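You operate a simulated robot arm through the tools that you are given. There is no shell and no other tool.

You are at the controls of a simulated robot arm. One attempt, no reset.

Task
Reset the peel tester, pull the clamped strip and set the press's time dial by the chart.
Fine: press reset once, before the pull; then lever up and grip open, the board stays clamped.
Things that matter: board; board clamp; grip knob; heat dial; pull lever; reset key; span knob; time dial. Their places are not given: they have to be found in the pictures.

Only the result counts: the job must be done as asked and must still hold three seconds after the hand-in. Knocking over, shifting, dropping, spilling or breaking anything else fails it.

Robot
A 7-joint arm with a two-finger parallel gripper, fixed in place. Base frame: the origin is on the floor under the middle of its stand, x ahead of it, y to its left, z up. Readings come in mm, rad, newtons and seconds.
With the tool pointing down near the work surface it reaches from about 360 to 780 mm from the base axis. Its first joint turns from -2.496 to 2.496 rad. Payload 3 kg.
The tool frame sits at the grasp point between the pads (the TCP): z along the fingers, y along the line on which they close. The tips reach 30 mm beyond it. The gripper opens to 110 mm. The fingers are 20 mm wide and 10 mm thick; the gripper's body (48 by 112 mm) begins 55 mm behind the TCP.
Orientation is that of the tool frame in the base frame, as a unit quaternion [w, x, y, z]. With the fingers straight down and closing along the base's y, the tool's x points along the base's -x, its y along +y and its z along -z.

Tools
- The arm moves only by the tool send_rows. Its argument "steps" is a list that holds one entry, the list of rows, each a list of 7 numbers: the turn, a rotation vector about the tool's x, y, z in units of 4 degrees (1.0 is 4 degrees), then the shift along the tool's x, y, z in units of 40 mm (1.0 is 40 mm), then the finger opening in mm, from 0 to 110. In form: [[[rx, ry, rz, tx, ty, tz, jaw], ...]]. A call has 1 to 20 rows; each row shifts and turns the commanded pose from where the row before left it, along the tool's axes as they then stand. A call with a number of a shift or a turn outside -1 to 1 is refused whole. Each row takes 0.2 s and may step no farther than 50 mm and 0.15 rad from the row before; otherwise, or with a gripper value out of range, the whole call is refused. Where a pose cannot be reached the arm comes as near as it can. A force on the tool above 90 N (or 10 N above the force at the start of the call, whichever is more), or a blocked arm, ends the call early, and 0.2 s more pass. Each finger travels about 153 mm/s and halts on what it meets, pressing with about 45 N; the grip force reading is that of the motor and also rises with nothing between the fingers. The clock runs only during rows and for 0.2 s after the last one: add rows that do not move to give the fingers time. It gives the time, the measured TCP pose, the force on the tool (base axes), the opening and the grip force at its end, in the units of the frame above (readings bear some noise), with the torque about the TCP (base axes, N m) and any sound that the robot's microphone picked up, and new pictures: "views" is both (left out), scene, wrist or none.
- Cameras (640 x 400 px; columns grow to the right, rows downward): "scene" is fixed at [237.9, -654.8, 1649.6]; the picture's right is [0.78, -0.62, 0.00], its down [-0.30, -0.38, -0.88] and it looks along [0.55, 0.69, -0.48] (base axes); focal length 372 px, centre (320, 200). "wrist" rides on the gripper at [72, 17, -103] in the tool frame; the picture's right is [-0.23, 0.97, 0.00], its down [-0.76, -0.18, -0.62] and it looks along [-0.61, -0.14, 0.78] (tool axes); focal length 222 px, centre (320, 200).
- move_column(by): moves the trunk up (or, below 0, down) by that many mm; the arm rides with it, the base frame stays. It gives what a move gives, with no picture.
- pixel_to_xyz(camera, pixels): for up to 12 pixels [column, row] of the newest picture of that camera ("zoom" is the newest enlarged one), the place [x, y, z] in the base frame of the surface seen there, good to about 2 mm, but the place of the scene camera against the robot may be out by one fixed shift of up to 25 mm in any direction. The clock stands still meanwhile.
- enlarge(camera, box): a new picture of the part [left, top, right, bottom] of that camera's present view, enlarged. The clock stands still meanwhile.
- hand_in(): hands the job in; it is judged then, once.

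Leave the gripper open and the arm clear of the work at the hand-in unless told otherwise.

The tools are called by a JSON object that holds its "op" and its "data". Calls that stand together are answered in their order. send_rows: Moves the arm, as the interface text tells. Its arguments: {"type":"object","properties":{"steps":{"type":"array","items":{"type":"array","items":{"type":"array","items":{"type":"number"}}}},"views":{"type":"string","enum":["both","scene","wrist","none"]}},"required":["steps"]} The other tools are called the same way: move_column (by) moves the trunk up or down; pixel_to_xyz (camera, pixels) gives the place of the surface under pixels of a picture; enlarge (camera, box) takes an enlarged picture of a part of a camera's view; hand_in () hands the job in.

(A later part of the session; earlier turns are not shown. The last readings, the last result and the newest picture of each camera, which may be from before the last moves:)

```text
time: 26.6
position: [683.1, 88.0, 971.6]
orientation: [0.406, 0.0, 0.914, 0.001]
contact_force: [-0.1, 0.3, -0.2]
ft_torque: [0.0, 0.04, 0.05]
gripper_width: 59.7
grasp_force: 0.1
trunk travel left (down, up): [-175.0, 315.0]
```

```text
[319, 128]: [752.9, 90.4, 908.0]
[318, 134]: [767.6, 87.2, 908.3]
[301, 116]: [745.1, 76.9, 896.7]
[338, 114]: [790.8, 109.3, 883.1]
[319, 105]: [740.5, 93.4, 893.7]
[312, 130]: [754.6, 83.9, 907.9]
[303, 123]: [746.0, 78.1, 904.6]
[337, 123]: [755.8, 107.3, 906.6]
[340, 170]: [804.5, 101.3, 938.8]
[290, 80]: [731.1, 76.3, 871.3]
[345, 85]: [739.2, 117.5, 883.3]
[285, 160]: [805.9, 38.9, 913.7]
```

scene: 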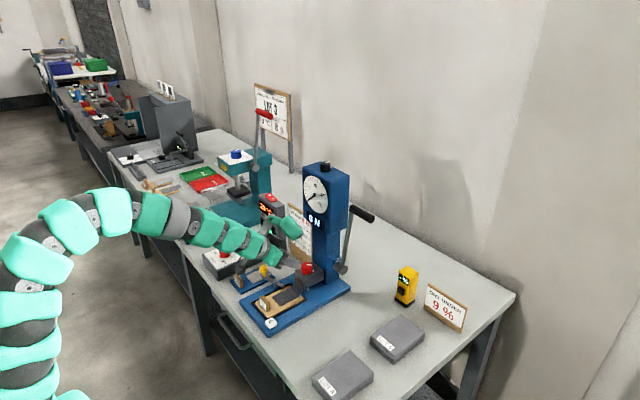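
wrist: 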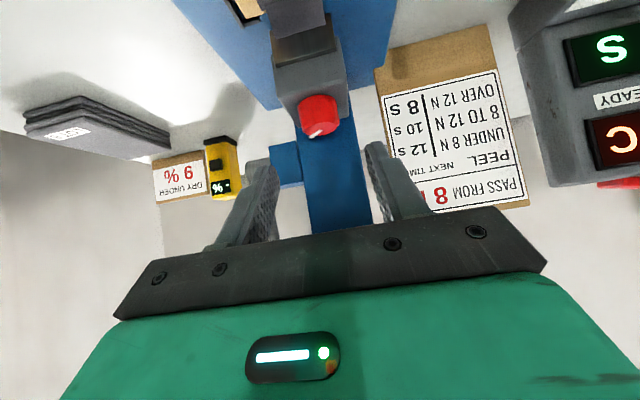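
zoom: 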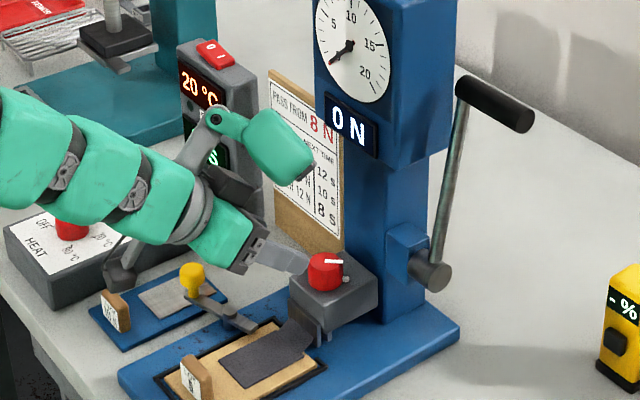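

The knob's centre is (755.5, 91.8) with radius about 15.5, the block top is at z 883 and the column front at x 804. I'll advance to TCP (741.4, 91.8, 916) with the fingers open 60 around the knob.

{"op": "send_rows", "data": {"steps": [[[0, 0, 0, 0.019, 0.032, 0.67, 60], [0, 0, 0, 0.019, 0.032, 0.67, 60], [0, 0, 0, 0.019, 0.032, 0.67, 60], [0, 0, 0, 0, 0, 0, 60]]], "views": "both"}}

{"op": "enlarge", "data": {"camera": "scene", "box": [260, 190, 360, 310]}}

{"op": "enlarge", "data": {"camera": "wrist", "box": [240, 100, 400, 220]}}

```text
time: 27.6
position: [739.4, 94.7, 915.3]
orientation: [0.407, -0.001, 0.914, 0.0]
contact_force: [-0.5, -0.3, 0.3]
ft_torque: [0.02, 0.01, 0.0]
gripper_width: 59.8
grasp_force: 0.0
trunk travel left (down, up): [-175.0, 315.0]
```

scene: 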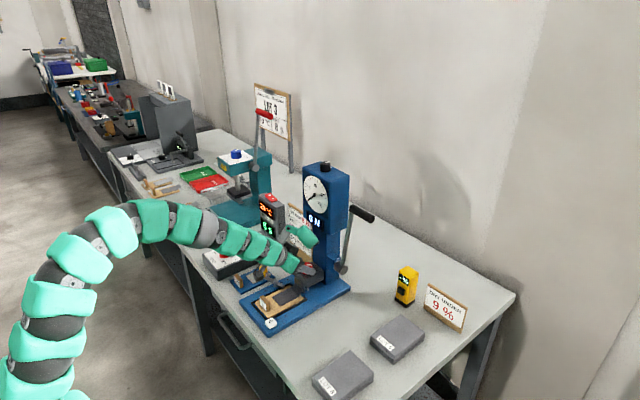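
wrist: 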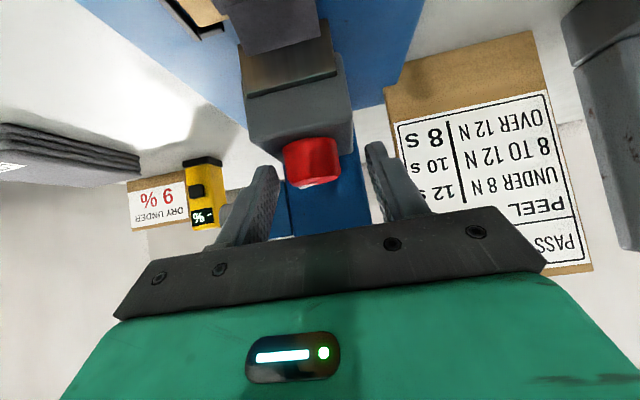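

```text
3.33 times, centred on (310, 250) of scene
```

zoom: 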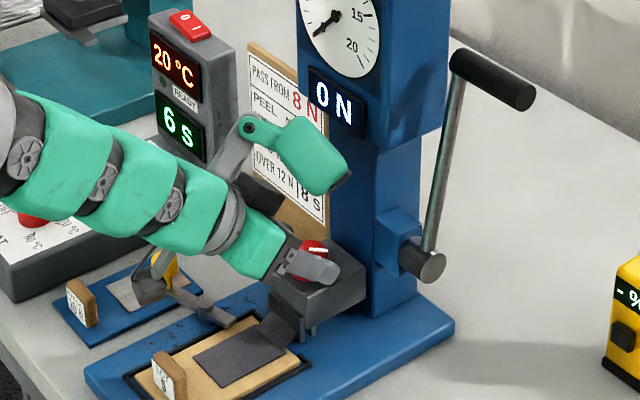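

```text
3.33 times, centred on (320, 160) of wrist
```

zoom: 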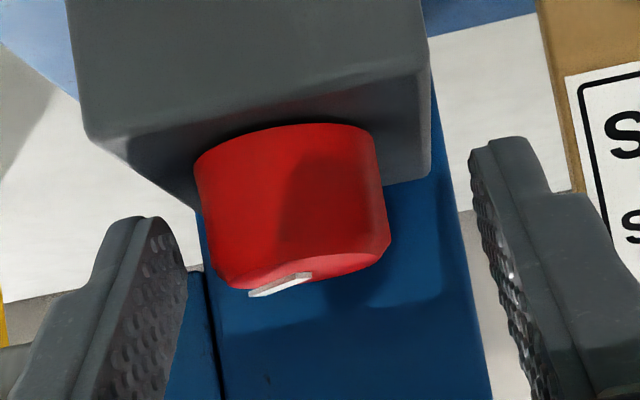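

The fingers straddle the knob, but the gripper sits about 3 mm too far to +y. I'll correct that, close on the knob and check for contact.

{"op": "send_rows", "data": {"steps": [[[0, 0, 0, 0, -0.075, 0, 60], [0, 0, 0, 0, 0, 0, 40], [0, 0, 0, 0, 0, 0, 25], [0, 0, 0, 0, 0, 0, 25]]], "views": "wrist"}}

{"op": "enlarge", "data": {"camera": "wrist", "box": [240, 100, 400, 220]}}

{"op": "enlarge", "data": {"camera": "scene", "box": [280, 240, 345, 300]}}

```text
time: 28.6
position: [739.7, 90.7, 915.6]
orientation: [0.406, -0.001, 0.914, 0.0]
contact_force: [1.2, -10.3, 0.5]
ft_torque: [-0.72, 0.1, -0.19]
gripper_width: 35.1
grasp_force: 45.4
trunk travel left (down, up): [-175.0, 315.0]
```

wrist: 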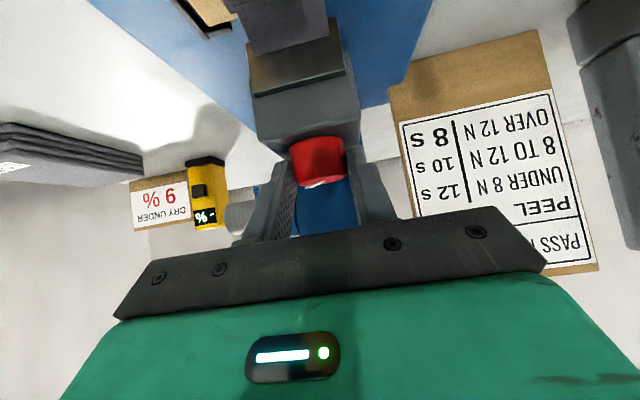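

```text
3.33 times, centred on (320, 160) of wrist
```

zoom: 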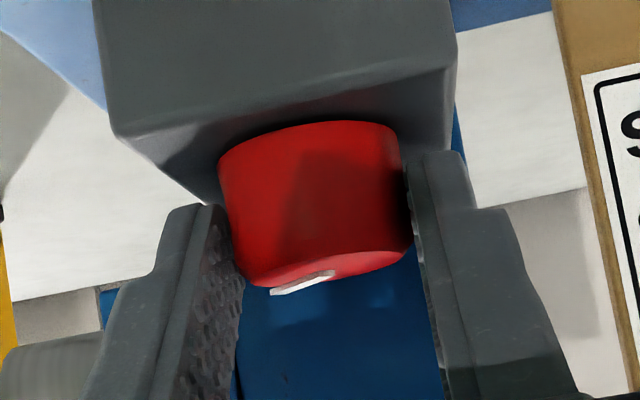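

```text
6.67 times, centred on (312, 270) of scene
```

zoom: 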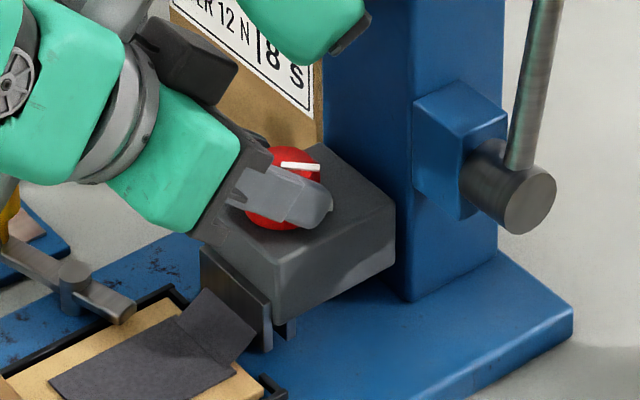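

The knob is gripped (width 35, 45 N) with about 10 N of side force, so I'll ease 1 mm toward −y. Then I'll turn clockwise (seen from above) about the knob's axis by 20° and look at the pointer and jaw plates.

{"op": "send_rows", "data": {"steps": [[[0, 0, 0, 0, -0.03, 0, 25], [0.929, 0, 0.836, 0, 0.031, 0, 25], [0.929, 0, 0.836, 0, 0.031, 0, 25], [0.929, 0, 0.836, 0, 0.031, 0, 25], [0.929, 0, 0.836, 0, 0.031, 0, 25], [0, 0, 0, 0, 0, 0, 25]]], "views": "wrist"}}

{"op": "enlarge", "data": {"camera": "wrist", "box": [240, 100, 400, 220]}}

{"op": "enlarge", "data": {"camera": "scene", "box": [280, 240, 345, 300]}}

```text
time: 30.0
position: [740.0, 96.4, 916.2]
orientation: [0.401, 0.156, 0.9, -0.07]
contact_force: [2.2, 9.5, 3.2]
ft_torque: [-0.42, -0.57, 0.79]
gripper_width: 35.2
grasp_force: 44.9
trunk travel left (down, up): [-175.0, 315.0]
```

wrist: 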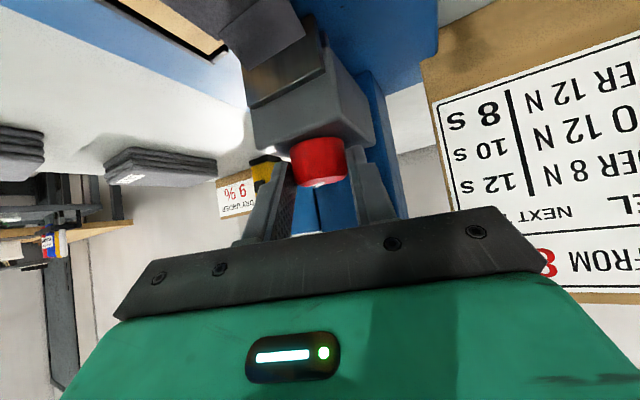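

```text
3.33 times, centred on (320, 160) of wrist
```

zoom: 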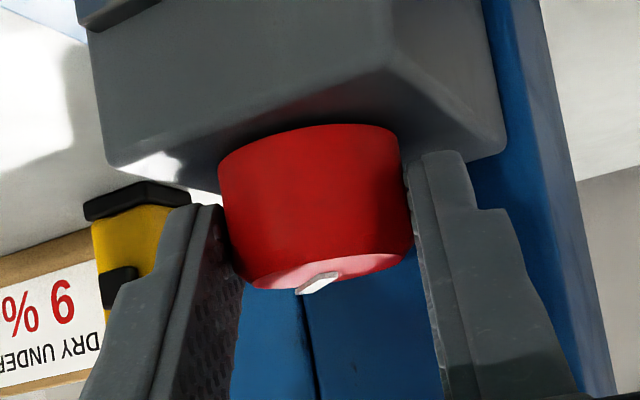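

```text
6.67 times, centred on (312, 270) of scene
```

zoom: 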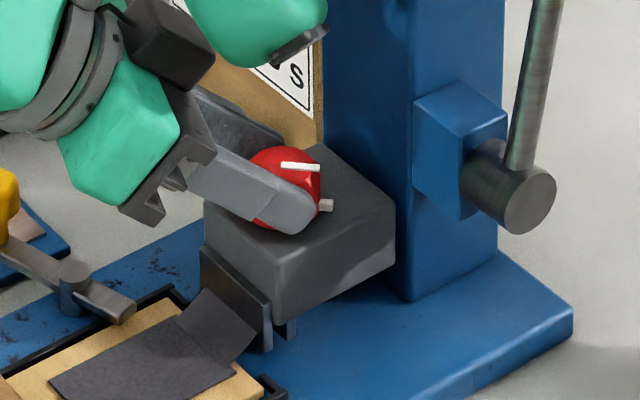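

The pointer stayed on its tick and the fingers slipped around the knob, so the knob is at its clockwise stop. That fits a grip that is already closed, and the task calls it "the clamped strip". I'll let go, back off along the tool axis, undo the turn and move to free space for the lever.

{"op": "send_rows", "data": {"steps": [[[0, 0, 0, 0, 0, 0, 60], [0, 0, 0, 0, 0, 0, 60], [0, 0, 0, 0, 0, -1, 60], [0, 0, 0, 0, 0, -1, 60], [0, 0, 0, 0, 0, -1, 60], [-0.929, 0, -0.836, 0, 0, 0, 60], [-0.929, 0, -0.836, 0, 0, 0, 60], [-0.929, 0, -0.836, 0, 0, 0, 60], [-0.929, 0, -0.836, 0, 0, 0, 60], [0, 0, 0, -0.125, -0.635, -0.489, 60], [0, 0, 0, -0.125, -0.635, -0.489, 60], [0, 0, 0, -0.125, -0.635, -0.489, 60], [0, 0, 0, -0.125, -0.635, -0.489, 60], [0, 0, 0, -0.125, -0.635, -0.489, 60], [0, 0, 0, 0, 0, 0, 60]]], "views": "both"}}

{"op": "enlarge", "data": {"camera": "scene", "box": [230, 230, 350, 330]}}

```text
time: 33.2
position: [598.7, -2.3, 1080.1]
orientation: [0.406, -0.001, 0.914, 0.001]
contact_force: [0.4, 0.7, 0.0]
ft_torque: [-0.03, -0.04, 0.0]
gripper_width: 59.9
grasp_force: 0.1
trunk travel left (down, up): [-175.0, 315.0]
```

scene: 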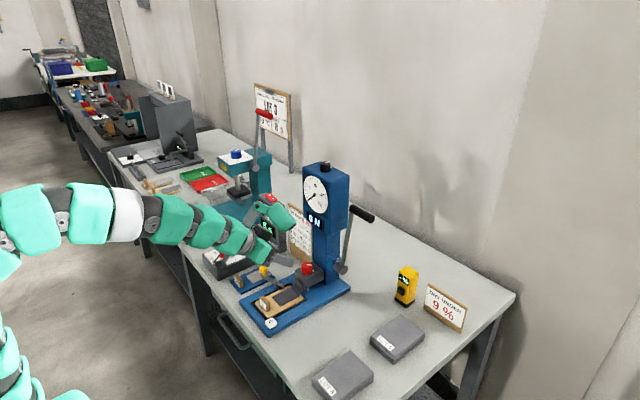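
wrist: 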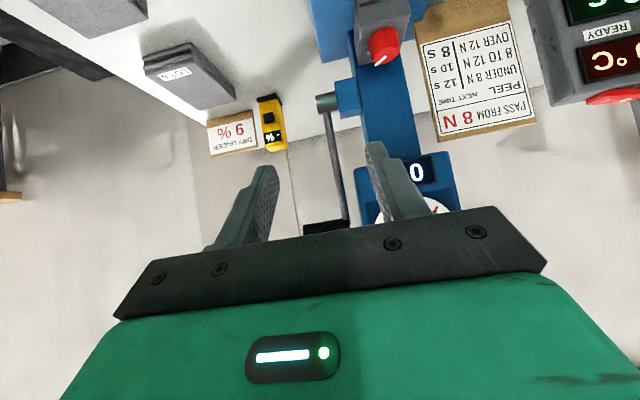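

```text
4.00 times, centred on (290, 280) of scene
```

zoom: 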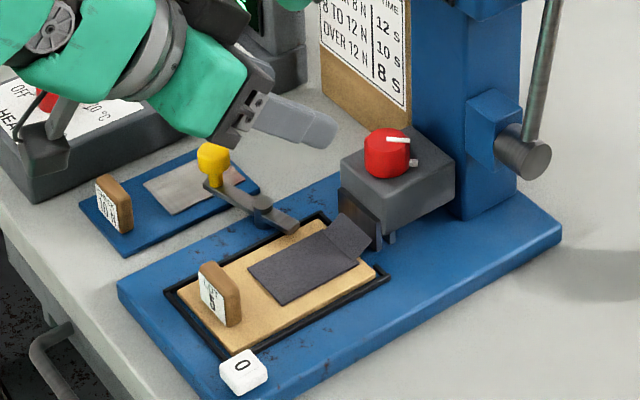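

The wrist camera sees the lever rod at (340,180) and the handle at (325,225). I'll measure them with this more reliable camera.

{"op": "pixel_to_xyz", "data": {"camera": "wrist", "pixels": [[306, 227], [318, 226], [330, 225], [342, 222], [348, 221], [345, 205], [340, 180], [334, 150], [328, 102], [322, 102], [325, 97], [330, 221]]}}

{"op": "enlarge", "data": {"camera": "wrist", "box": [280, 80, 400, 240]}}

```text
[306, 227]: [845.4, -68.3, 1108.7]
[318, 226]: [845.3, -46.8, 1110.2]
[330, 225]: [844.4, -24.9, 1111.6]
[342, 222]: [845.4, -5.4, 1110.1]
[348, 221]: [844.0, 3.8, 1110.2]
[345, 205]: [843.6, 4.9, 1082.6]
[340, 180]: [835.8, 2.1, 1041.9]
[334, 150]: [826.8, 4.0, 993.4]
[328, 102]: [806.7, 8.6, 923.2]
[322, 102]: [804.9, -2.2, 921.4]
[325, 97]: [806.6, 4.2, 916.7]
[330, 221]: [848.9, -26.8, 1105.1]
```

```text
2.50 times, centred on (340, 160) of wrist
```

zoom: 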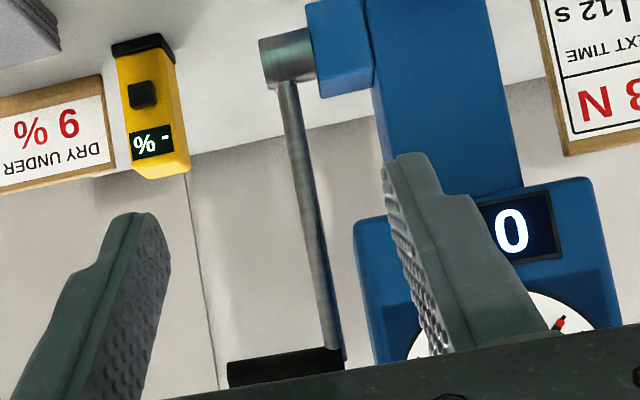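

The handle's centre is about (855, y −72…+6, 1114) with radius about 12. The pivot is about (821, 922), so the lever is about 195 mm long and leans 10° back. I'll roll the tool +90° so the fingers close vertically around the handle.

{"op": "send_rows", "data": {"steps": [[[0, 0, 1, 0, 0, 0, 60], [0, 0, 1, 0, 0, 0, 60], [0, 0, 1, 0, 0, 0, 60], [0, 0, 1, 0, 0, 0, 60], [0, 0, 1, 0, 0, 0, 60], [0, 0, 1, 0, 0, 0, 60], [0, 0, 1, 0, 0, 0, 60], [0, 0, 1, 0, 0, 0, 60], [0, 0, 1, 0, 0, 0, 60], [0, 0, 1, 0, 0, 0, 60], [0, 0, 1, 0, 0, 0, 60], [0, 0, 1, 0, 0, 0, 60], [0, 0, 1, 0, 0, 0, 60], [0, 0, 1, 0, 0, 0, 60], [0, 0, 1, 0, 0, 0, 60], [0, 0, 1, 0, 0, 0, 60], [0, 0, 1, 0, 0, 0, 60], [0, 0, 1, 0, 0, 0, 60], [0, 0, 1, 0, 0, 0, 60], [0, 0, 1, 0, 0, 0, 60]]], "views": "none"}}

{"op": "send_rows", "data": {"steps": [[[0, 0, 1, 0, 0, 0, 60], [0, 0, 1, 0, 0, 0, 60], [0, 0, 0.5, 0, 0, 0, 60], [-1, 0, 0, 0, 0, 0, 60], [-1, 0, 0, 0, 0, 0, 60], [-1, 0, 0, 0, 0, 0, 60], [-1, 0, 0, 0, 0, 0, 60], [-1, 0, 0, 0, 0, 0, 60], [-0.5, 0, 0, 0, 0, 0, 60], [0, 0, 0, 0, 0, 0, 60]]], "views": "both"}}

```text
time: 37.4
position: [600.4, -2.3, 1080.2]
orientation: [0.312, 0.586, 0.7, 0.261]
contact_force: [0.1, -0.4, 0.0]
ft_torque: [-0.02, -0.01, 0.01]
gripper_width: 60.1
grasp_force: 0.1
trunk travel left (down, up): [-175.0, 315.0]
```

```text
time: 39.6
position: [600.0, -2.7, 1080.1]
orientation: [0.405, 0.579, 0.58, 0.406]
contact_force: [-0.4, -0.7, -0.6]
ft_torque: [0.02, 0.0, 0.01]
gripper_width: 60.3
grasp_force: 0.1
trunk travel left (down, up): [-175.0, 315.0]
```

scene: 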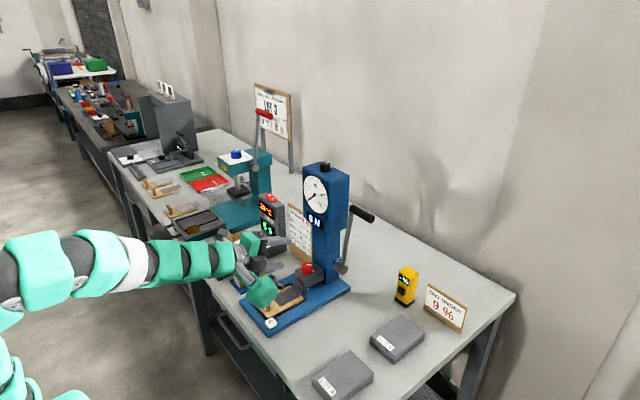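
wrist: 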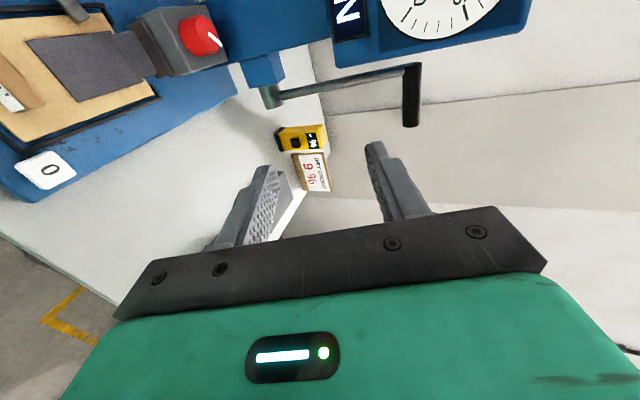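

Orientation is as planned (fingers close vertically, pointing forward and 20° down). The wrist view shows the handle at (410,95). I'll measure it, then move to a standoff 100 mm short of it.

{"op": "pixel_to_xyz", "data": {"camera": "wrist", "pixels": [[411, 72], [411, 90], [411, 105], [411, 122], [404, 90], [418, 90], [350, 81], [380, 74], [268, 95]]}}

{"op": "send_rows", "data": {"steps": [[[0, 0, 0, -0.2135, 0.597, 0.646, 60], [0, 0, 0, -0.2135, 0.597, 0.646, 60], [0, 0, 0, -0.2135, 0.597, 0.646, 60], [0, 0, 0, -0.2135, 0.597, 0.646, 60], [0, 0, 0, -0.2135, 0.597, 0.646, 60], [0, 0, 0, 0, 0, 0, 60]]], "views": "both"}}

```text
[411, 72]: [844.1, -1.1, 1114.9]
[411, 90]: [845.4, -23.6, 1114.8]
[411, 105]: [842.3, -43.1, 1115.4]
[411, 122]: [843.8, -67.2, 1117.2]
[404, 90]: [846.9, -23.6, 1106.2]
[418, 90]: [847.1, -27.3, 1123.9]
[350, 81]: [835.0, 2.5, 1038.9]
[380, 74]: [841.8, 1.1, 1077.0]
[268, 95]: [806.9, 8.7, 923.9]
```

```text
time: 41.0
position: [763.1, -42.3, 1147.0]
orientation: [0.405, 0.579, 0.58, 0.406]
contact_force: [0.0, 0.4, 0.2]
ft_torque: [-0.01, 0.01, -0.02]
gripper_width: 60.2
grasp_force: 0.1
trunk travel left (down, up): [-175.0, 315.0]
```

scene: 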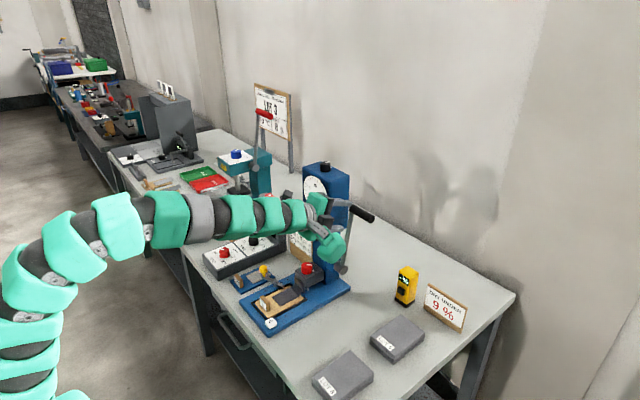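
wrist: 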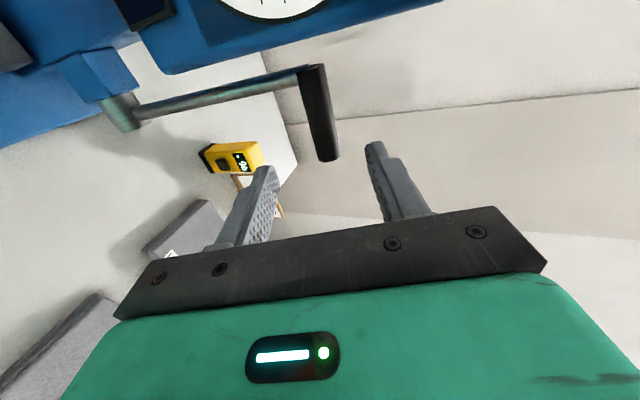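

The handle's centre is (856.5, ·, 1115) with radius about 13. I'll advance along the tool axis to TCP (849, −45, 1117.7) with the fingers open 60 around it.

{"op": "send_rows", "data": {"steps": [[[0, 0, 0, -0.0225, 0.016, 0.757, 60], [0, 0, 0, -0.0225, 0.016, 0.757, 60], [0, 0, 0, -0.0225, 0.016, 0.757, 60], [0, 0, 0, 0, 0, 0, 60]]], "views": "both"}}

{"op": "enlarge", "data": {"camera": "scene", "box": [290, 160, 400, 280]}}

{"op": "enlarge", "data": {"camera": "wrist", "box": [220, 50, 440, 230]}}

```text
time: 42.0
position: [848.9, -46.3, 1118.2]
orientation: [0.405, 0.579, 0.58, 0.405]
contact_force: [0.7, -0.1, 0.2]
ft_torque: [-0.02, 0.02, 0.01]
gripper_width: 60.1
grasp_force: 0.0
trunk travel left (down, up): [-175.0, 315.0]
```

scene: 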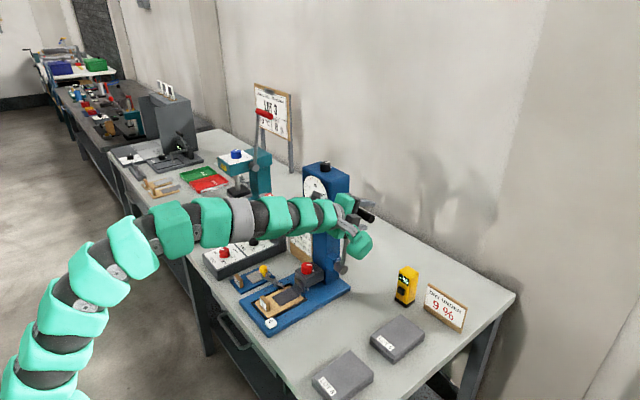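
wrist: 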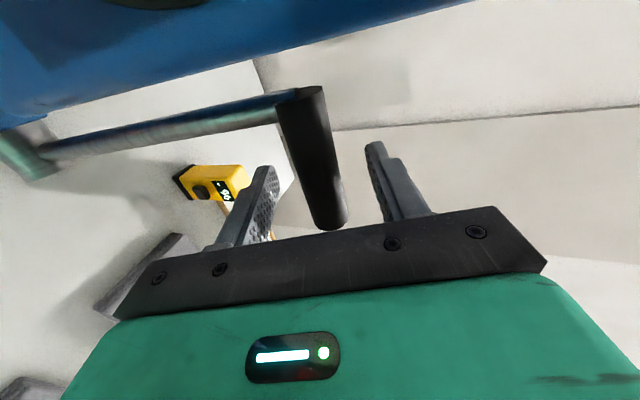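

```text
3.33 times, centred on (345, 220) of scene
```

zoom: 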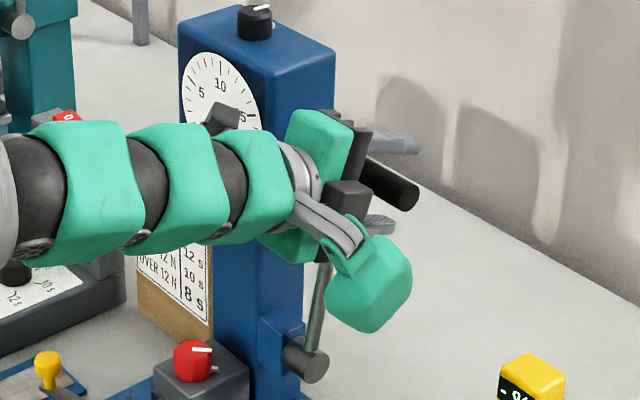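

```text
2.22 times, centred on (330, 140) of wrist
```

zoom: 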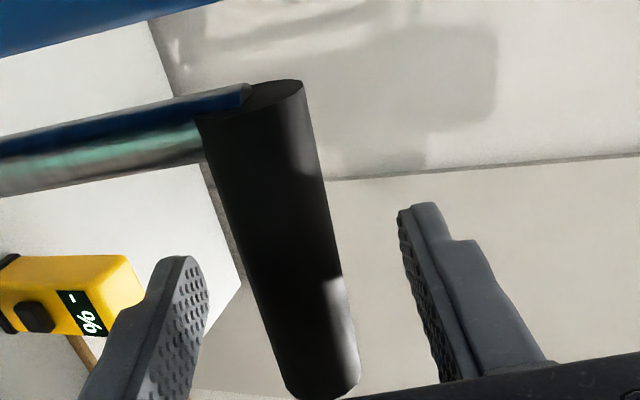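

The handle sits between the fingers. I'll close on it now.

{"op": "send_rows", "data": {"steps": [[[0, 0, 0, 0, 0, 0, 40], [0, 0, 0, 0, 0, 0, 18], [0, 0, 0, 0, 0, 0, 18]]], "views": "wrist"}}

```text
time: 42.8
position: [847.9, -45.7, 1118.4]
orientation: [0.406, 0.579, 0.579, 0.406]
contact_force: [3.3, 0.3, 6.6]
ft_torque: [0.06, -0.24, 0.04]
gripper_width: 23.6
grasp_force: 44.8
trunk travel left (down, up): [-175.0, 315.0]
```

wrist: 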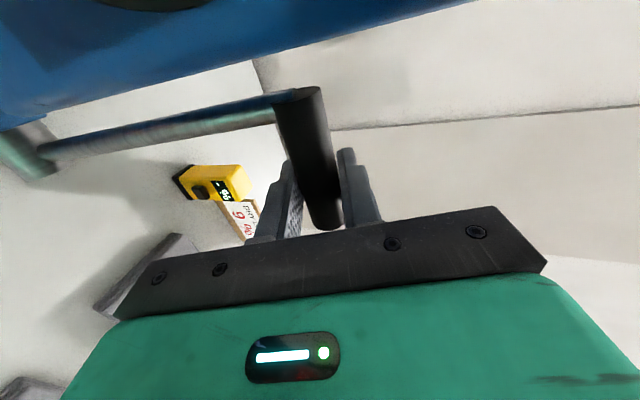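

The handle is gripped (24 mm wide, 45 N). Now I'll pull it forward along the arc around the pivot by the first 20°.

{"op": "send_rows", "data": {"steps": [[[0, 0, 0, 0, -0.093, -0.416, 18], [0, 0, 0, 0, -0.128, -0.406, 18], [0, 0, 0, 0, -0.163, -0.393, 18], [0, 0, 0, 0, -0.196, -0.378, 18], [0, 0, 0, 0, 0, 0, 18]]], "views": "both"}}

{"op": "enlarge", "data": {"camera": "scene", "box": [240, 160, 400, 330]}}

```text
time: 44.0
position: [779.5, -45.7, 1120.0]
orientation: [0.405, 0.578, 0.58, 0.407]
contact_force: [-1.9, 7.0, 20.4]
ft_torque: [0.02, -0.28, 0.22]
gripper_width: 26.7
grasp_force: 8.7
trunk travel left (down, up): [-175.0, 315.0]
```

scene: 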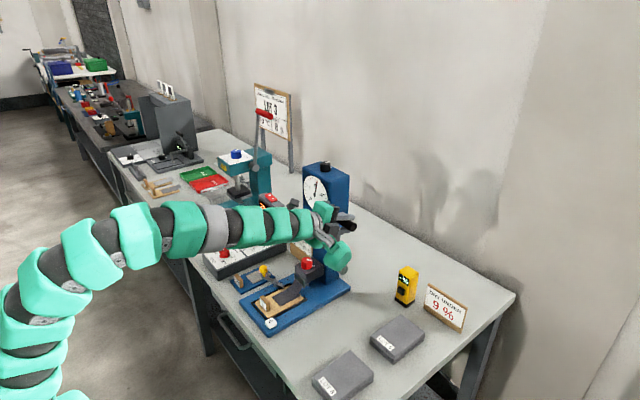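
wrist: 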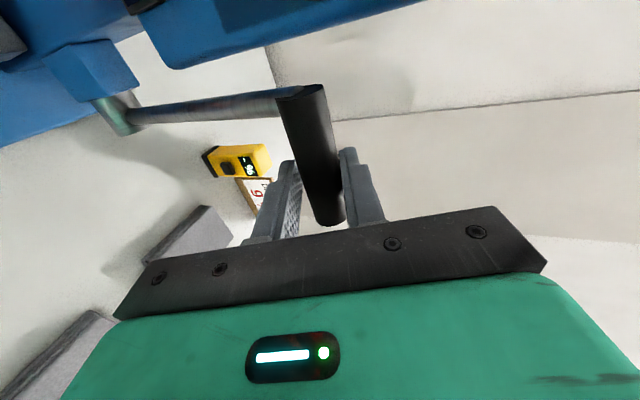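

```text
2.35 times, centred on (320, 245) of scene
```

zoom: 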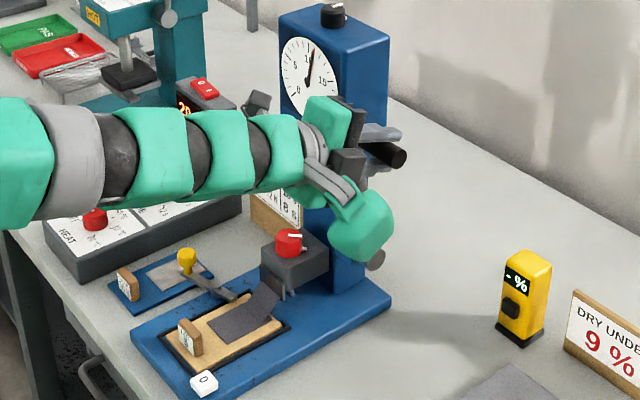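

The lever follows and the gauge needle is rising, so the strip is indeed gripped. There is about 20 N of upward load, so I'll follow the arc a touch higher. Next is the following 20°.

{"op": "send_rows", "data": {"steps": [[[0, 0, 0, 0, -0.182, -0.375, 18], [0, 0, 0, 0, -0.258, -0.337, 18], [0, 0, 0, 0, -0.287, -0.3135, 18], [0, 0, 0, 0, -0.315, -0.287, 18], [0, 0, 0, 0, 0, 0, 18]]], "views": "both"}}

{"op": "enlarge", "data": {"camera": "scene", "box": [240, 160, 400, 330]}}

```text
time: 45.2
position: [714.8, -47.0, 1098.5]
orientation: [0.406, 0.578, 0.579, 0.407]
contact_force: [-8.0, 4.7, 20.8]
ft_torque: [-0.02, -0.38, 0.11]
gripper_width: 27.1
grasp_force: 8.9
trunk travel left (down, up): [-175.0, 315.0]
```

scene: 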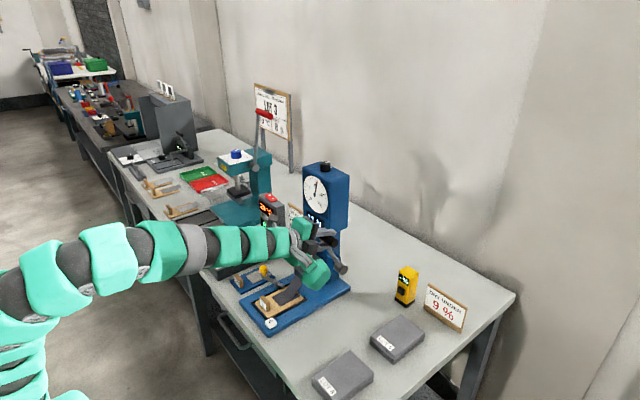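
wrist: 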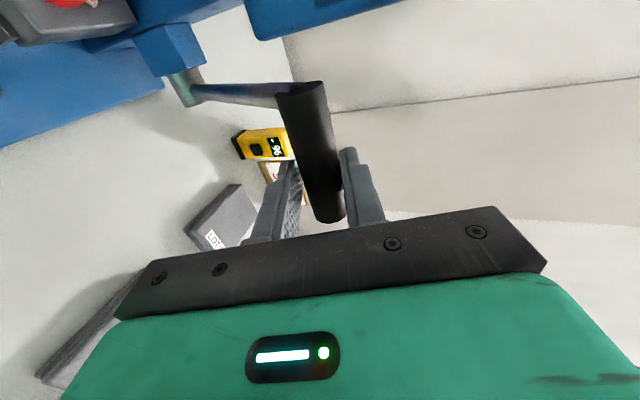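

```text
2.35 times, centred on (320, 245) of scene
```

zoom: 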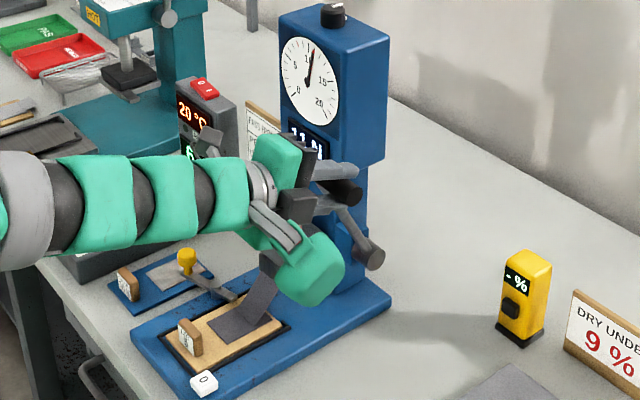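

The strip is peeling and the display reads about "11 N", though it's partly hidden. I'll zoom in on it and the gauge.

{"op": "enlarge", "data": {"camera": "scene", "box": [295, 165, 350, 235]}}

{"op": "enlarge", "data": {"camera": "scene", "box": [270, 240, 345, 310]}}

```text
5.71 times, centred on (322, 200) of scene
```

zoom: 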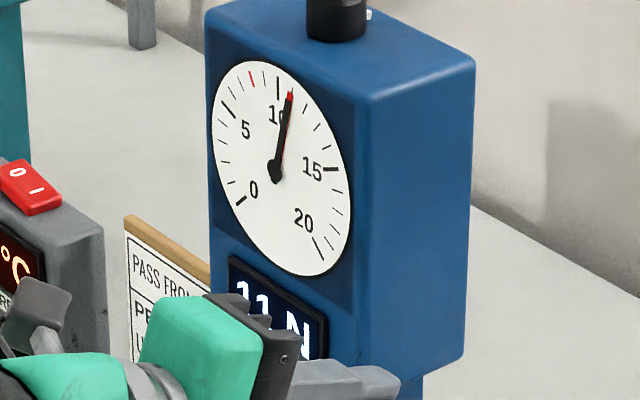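

```text
5.71 times, centred on (308, 275) of scene
```

zoom: 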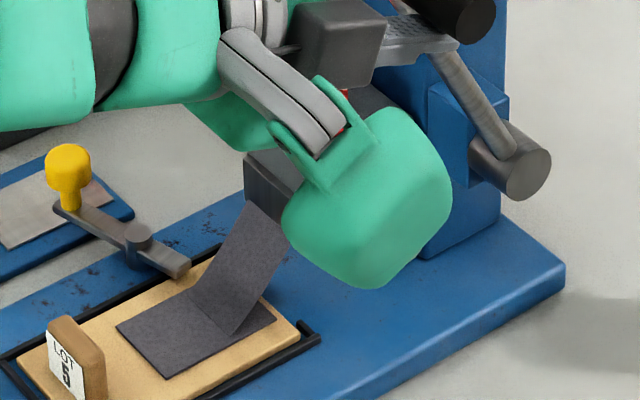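

It shows 11 N and the strip is lifting. I'll continue the pull along the arc for another 20°.

{"op": "send_rows", "data": {"steps": [[[0, 0, 0, 0, -0.3, -0.275, 18], [0, 0, 0, 0, -0.359, -0.229, 18], [0, 0, 0, 0, -0.377, -0.1955, 18], [0, 0, 0, 0, -0.392, -0.163, 18], [0, 0, 0, 0, 0, 0, 18]]], "views": "both"}}

{"op": "enlarge", "data": {"camera": "scene", "box": [295, 165, 350, 235]}}

{"op": "enlarge", "data": {"camera": "scene", "box": [240, 200, 360, 320]}}

```text
time: 46.4
position: [662.9, -47.5, 1056.4]
orientation: [0.406, 0.579, 0.58, 0.405]
contact_force: [-4.5, 4.3, 10.5]
ft_torque: [-0.04, -0.73, -0.07]
gripper_width: 23.7
grasp_force: 45.2
trunk travel left (down, up): [-175.0, 315.0]
```

scene: 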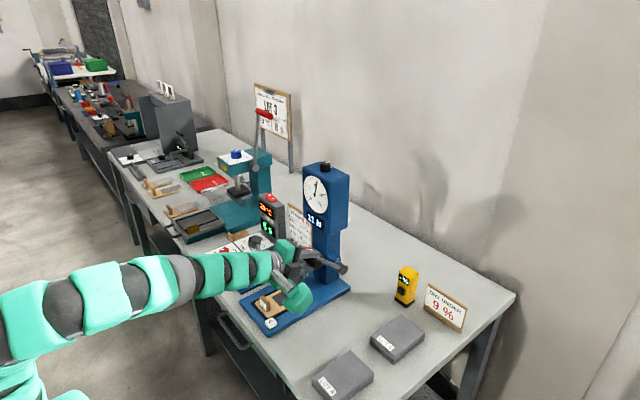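
wrist: 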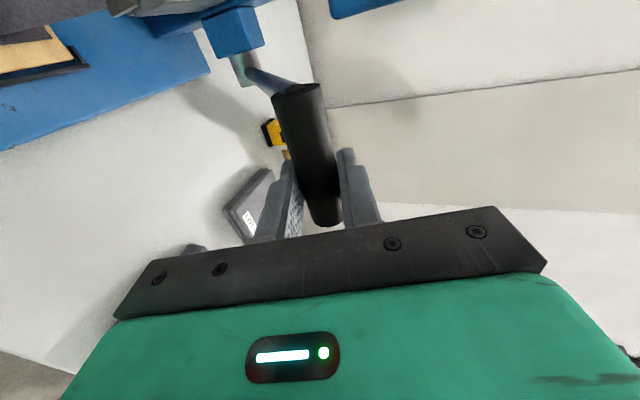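

```text
5.71 times, centred on (322, 200) of scene
```

zoom: 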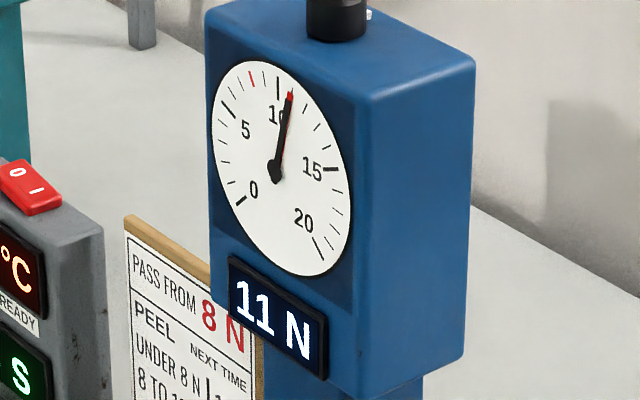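

```text
3.33 times, centred on (300, 260) of scene
```

zoom: 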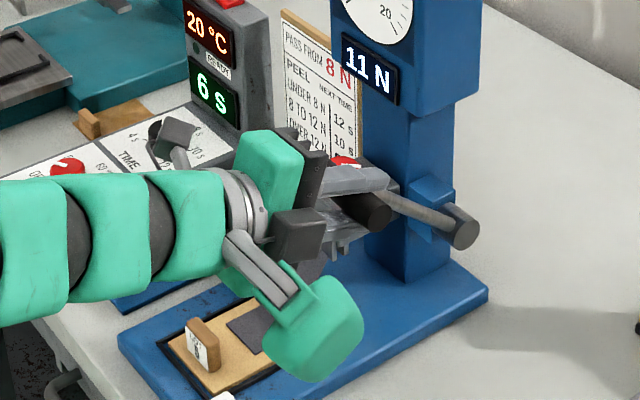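

Clear reading: 11 N, with the peak and live needles together. The strip carriage is rising. I'll continue to pull toward the end of the stroke, watching the force.

{"op": "send_rows", "data": {"steps": [[[0, 0, 0, 0, -0.395, -0.128, 18], [0, 0, 0, 0, -0.4155, -0.092, 18], [0, 0, 0, 0, -0.422, -0.057, 18], [0, 0, 0, 0, 0, 0, 18]]], "views": "both"}}

{"op": "enlarge", "data": {"camera": "scene", "box": [295, 165, 350, 235]}}

{"op": "enlarge", "data": {"camera": "scene", "box": [240, 200, 360, 320]}}

```text
time: 47.4
position: [637.5, -47.9, 1014.0]
orientation: [0.407, 0.578, 0.58, 0.406]
contact_force: [19.5, 5.3, 40.0]
ft_torque: [-0.03, -0.15, 0.01]
gripper_width: 40.5
grasp_force: 22.3
trunk travel left (down, up): [-175.0, 315.0]
```

scene: 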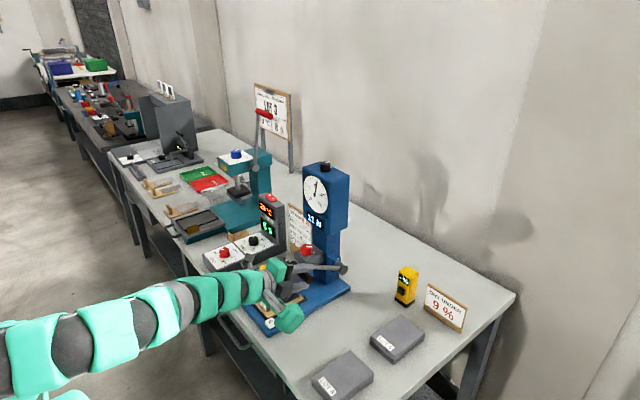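
wrist: 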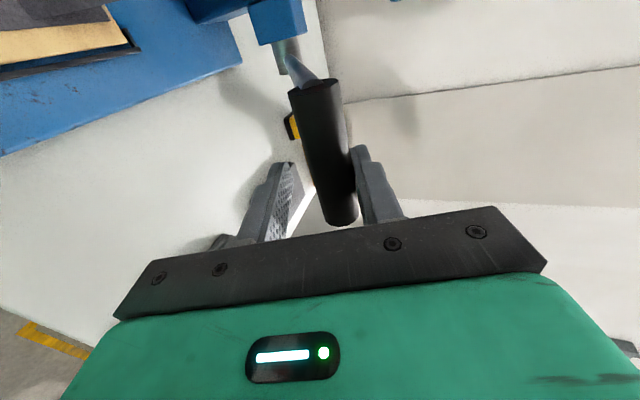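

```text
5.71 times, centred on (322, 200) of scene
```

zoom: 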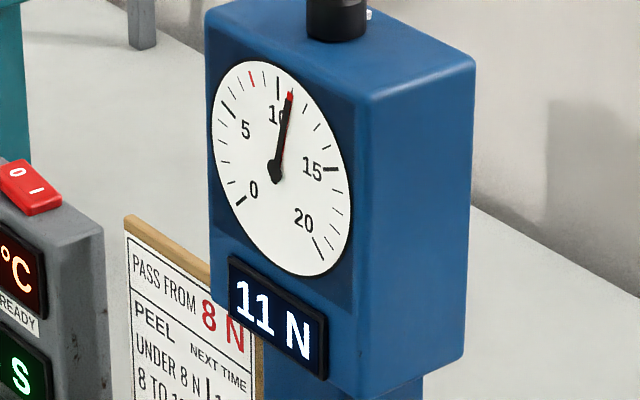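

```text
3.33 times, centred on (300, 260) of scene
```

zoom: 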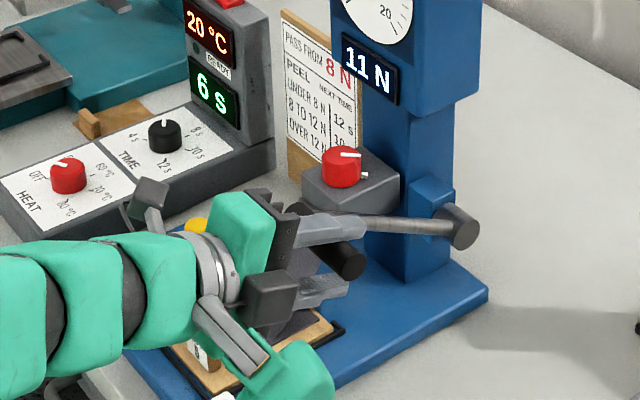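

The force rose to 40 N and the fingers were pushed apart, so the lever seems to be at its end stop. The reading holds at 11 N. I'll check the handle's place to confirm.

{"op": "pixel_to_xyz", "data": {"camera": "wrist", "pixels": [[318, 100], [325, 130], [332, 170], [335, 200], [312, 78], [295, 60], [312, 130], [335, 130]]}}

{"op": "enlarge", "data": {"camera": "scene", "box": [265, 235, 365, 330]}}

```text
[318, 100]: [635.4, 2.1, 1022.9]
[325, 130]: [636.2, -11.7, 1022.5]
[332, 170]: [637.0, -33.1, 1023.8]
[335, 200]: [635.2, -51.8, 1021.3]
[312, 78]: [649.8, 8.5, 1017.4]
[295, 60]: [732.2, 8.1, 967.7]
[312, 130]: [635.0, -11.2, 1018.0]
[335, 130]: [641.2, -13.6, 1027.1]
```

```text
4.21 times, centred on (315, 282) of scene
```

zoom: 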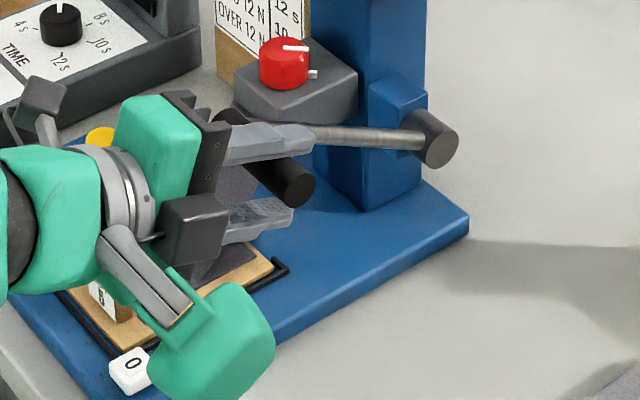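

The handle's centre is about (647, 1017), which puts the lever 61° forward at its end stop. The pull is complete at 11 N. Now I'll take the lever back up by reversing the same path, first half now.

{"op": "send_rows", "data": {"steps": [[[0, 0, 0, 0, 0.422, 0.057, 18], [0, 0, 0, 0, 0.4155, 0.092, 18], [0, 0, 0, 0, 0.395, 0.128, 18], [0, 0, 0, 0, 0.392, 0.163, 18], [0, 0, 0, 0, 0.377, 0.1955, 18], [0, 0, 0, 0, 0.359, 0.229, 18], [0, 0, 0, 0, 0.3, 0.275, 18], [0, 0, 0, 0, 0, 0, 18]]], "views": "both"}}

{"op": "enlarge", "data": {"camera": "scene", "box": [240, 160, 400, 330]}}

```text
time: 49.2
position: [715.6, -47.0, 1098.7]
orientation: [0.405, 0.579, 0.58, 0.406]
contact_force: [1.6, -2.6, 1.5]
ft_torque: [-0.04, -0.05, 0.11]
gripper_width: 23.4
grasp_force: 45.2
trunk travel left (down, up): [-175.0, 315.0]
```

scene: 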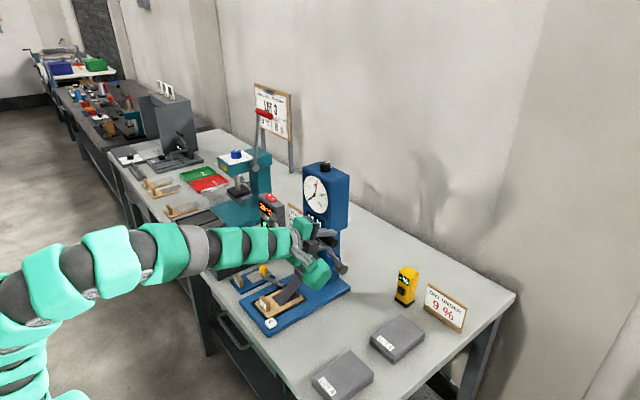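
wrist: 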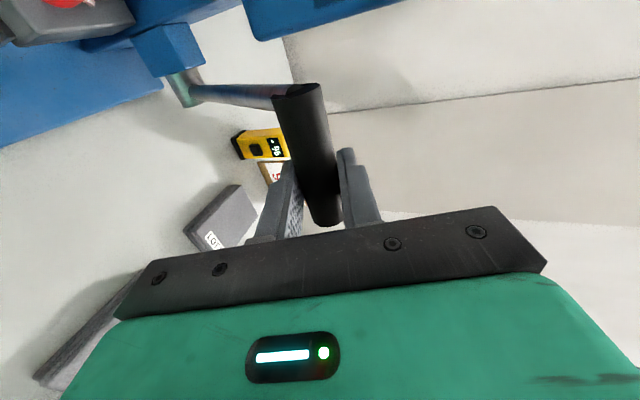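

```text
2.35 times, centred on (320, 245) of scene
```

zoom: 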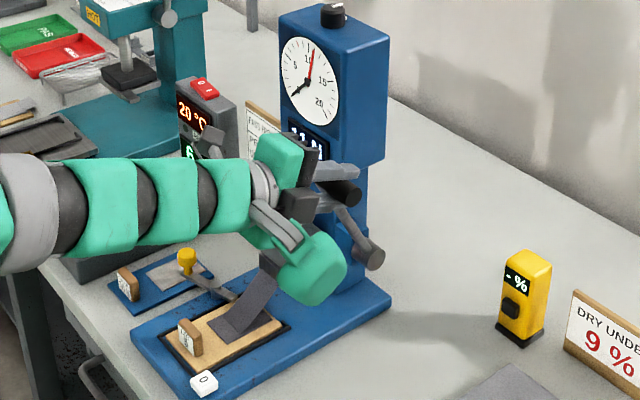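

The lever is following back, with the live needle at 0 and the peak still at 11 N. Now the rest of the way up.

{"op": "send_rows", "data": {"steps": [[[0, 0, 0, 0, 0.315, 0.287, 18], [0, 0, 0, 0, 0.287, 0.3135, 18], [0, 0, 0, 0, 0.258, 0.337, 18], [0, 0, 0, 0, 0.182, 0.375, 18], [0, 0, 0, 0, 0.196, 0.378, 18], [0, 0, 0, 0, 0.163, 0.393, 18], [0, 0, 0, 0, 0.128, 0.406, 18], [0, 0, 0, 0, 0.093, 0.416, 18], [0, 0, 0, 0, 0, 0, 18]]], "views": "both"}}

{"op": "enlarge", "data": {"camera": "scene", "box": [240, 160, 400, 330]}}

{"op": "pixel_to_xyz", "data": {"camera": "wrist", "pixels": [[315, 110], [318, 140], [322, 170], [328, 205]]}}

```text
time: 51.2
position: [847.7, -47.2, 1118.3]
orientation: [0.405, 0.578, 0.58, 0.406]
contact_force: [3.1, 3.2, 12.1]
ft_torque: [0.07, -0.1, 0.27]
gripper_width: 23.8
grasp_force: 44.7
trunk travel left (down, up): [-175.0, 315.0]
```

scene: 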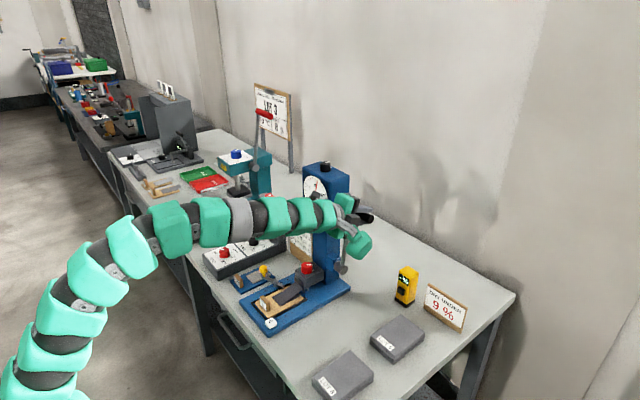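
wrist: 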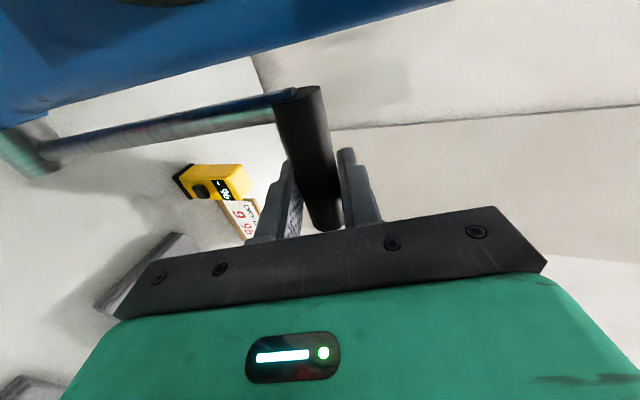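

```text
2.35 times, centred on (320, 245) of scene
```

zoom: 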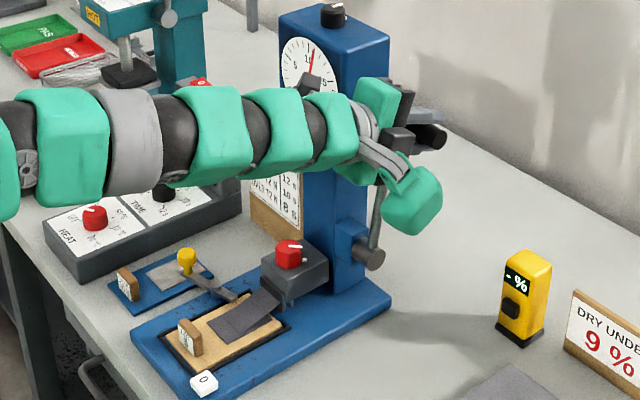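

```text
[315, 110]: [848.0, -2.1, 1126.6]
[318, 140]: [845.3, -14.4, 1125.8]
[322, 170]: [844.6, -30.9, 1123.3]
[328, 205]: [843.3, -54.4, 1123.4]
```

The lever is back near its start, with the handle front at x≈844 against 844–847 before. I'll nudge it 4 mm further back to seat it against its upper stop, and check the force.

{"op": "send_rows", "data": {"steps": [[[0, 0, 0, 0, 0.02, 0.06, 18], [0, 0, 0, 0, 0.02, 0.06, 18], [0, 0, 0, 0, 0, 0, 18]]], "views": "none"}}

{"op": "send_rows", "data": {"steps": [[[0, 0, 0, 0, 0, 0, 50], [0, 0, 0, 0, 0, 0, 60], [0, 0, 0, 0, 0, 0, 60]]], "views": "both"}}

{"op": "pixel_to_xyz", "data": {"camera": "wrist", "pixels": [[315, 110], [318, 140], [322, 170], [328, 205], [310, 140], [325, 140]]}}

```text
time: 52.0
position: [850.1, -46.5, 1117.9]
orientation: [0.405, 0.578, 0.58, 0.405]
contact_force: [-21.9, 0.6, -1.1]
ft_torque: [0.03, 0.07, -0.06]
gripper_width: 23.7
grasp_force: 44.4
trunk travel left (down, up): [-175.0, 315.0]
```

```text
time: 52.8
position: [853.5, -46.6, 1117.3]
orientation: [0.405, 0.578, 0.58, 0.407]
contact_force: [0.0, -0.4, -0.3]
ft_torque: [0.01, 0.02, 0.0]
gripper_width: 60.3
grasp_force: 0.1
trunk travel left (down, up): [-175.0, 315.0]
```

scene: 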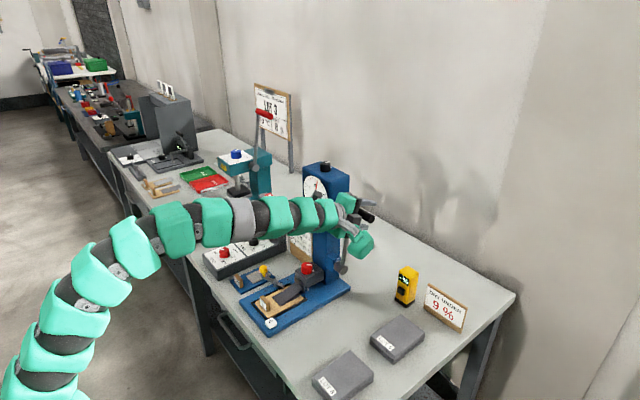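
wrist: 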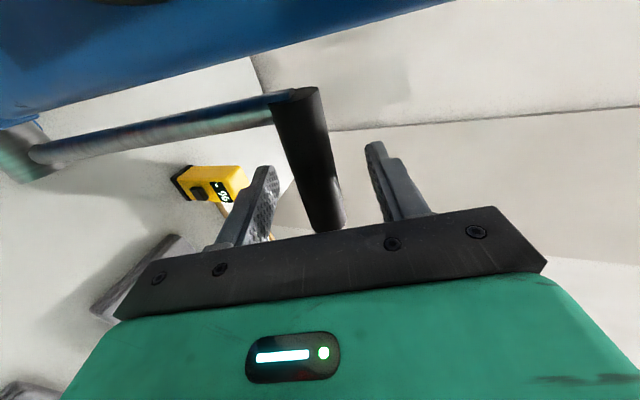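

```text
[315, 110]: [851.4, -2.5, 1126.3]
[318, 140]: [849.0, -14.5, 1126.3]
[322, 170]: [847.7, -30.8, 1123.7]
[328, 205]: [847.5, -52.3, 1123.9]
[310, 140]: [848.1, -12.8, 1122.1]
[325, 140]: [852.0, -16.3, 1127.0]
```

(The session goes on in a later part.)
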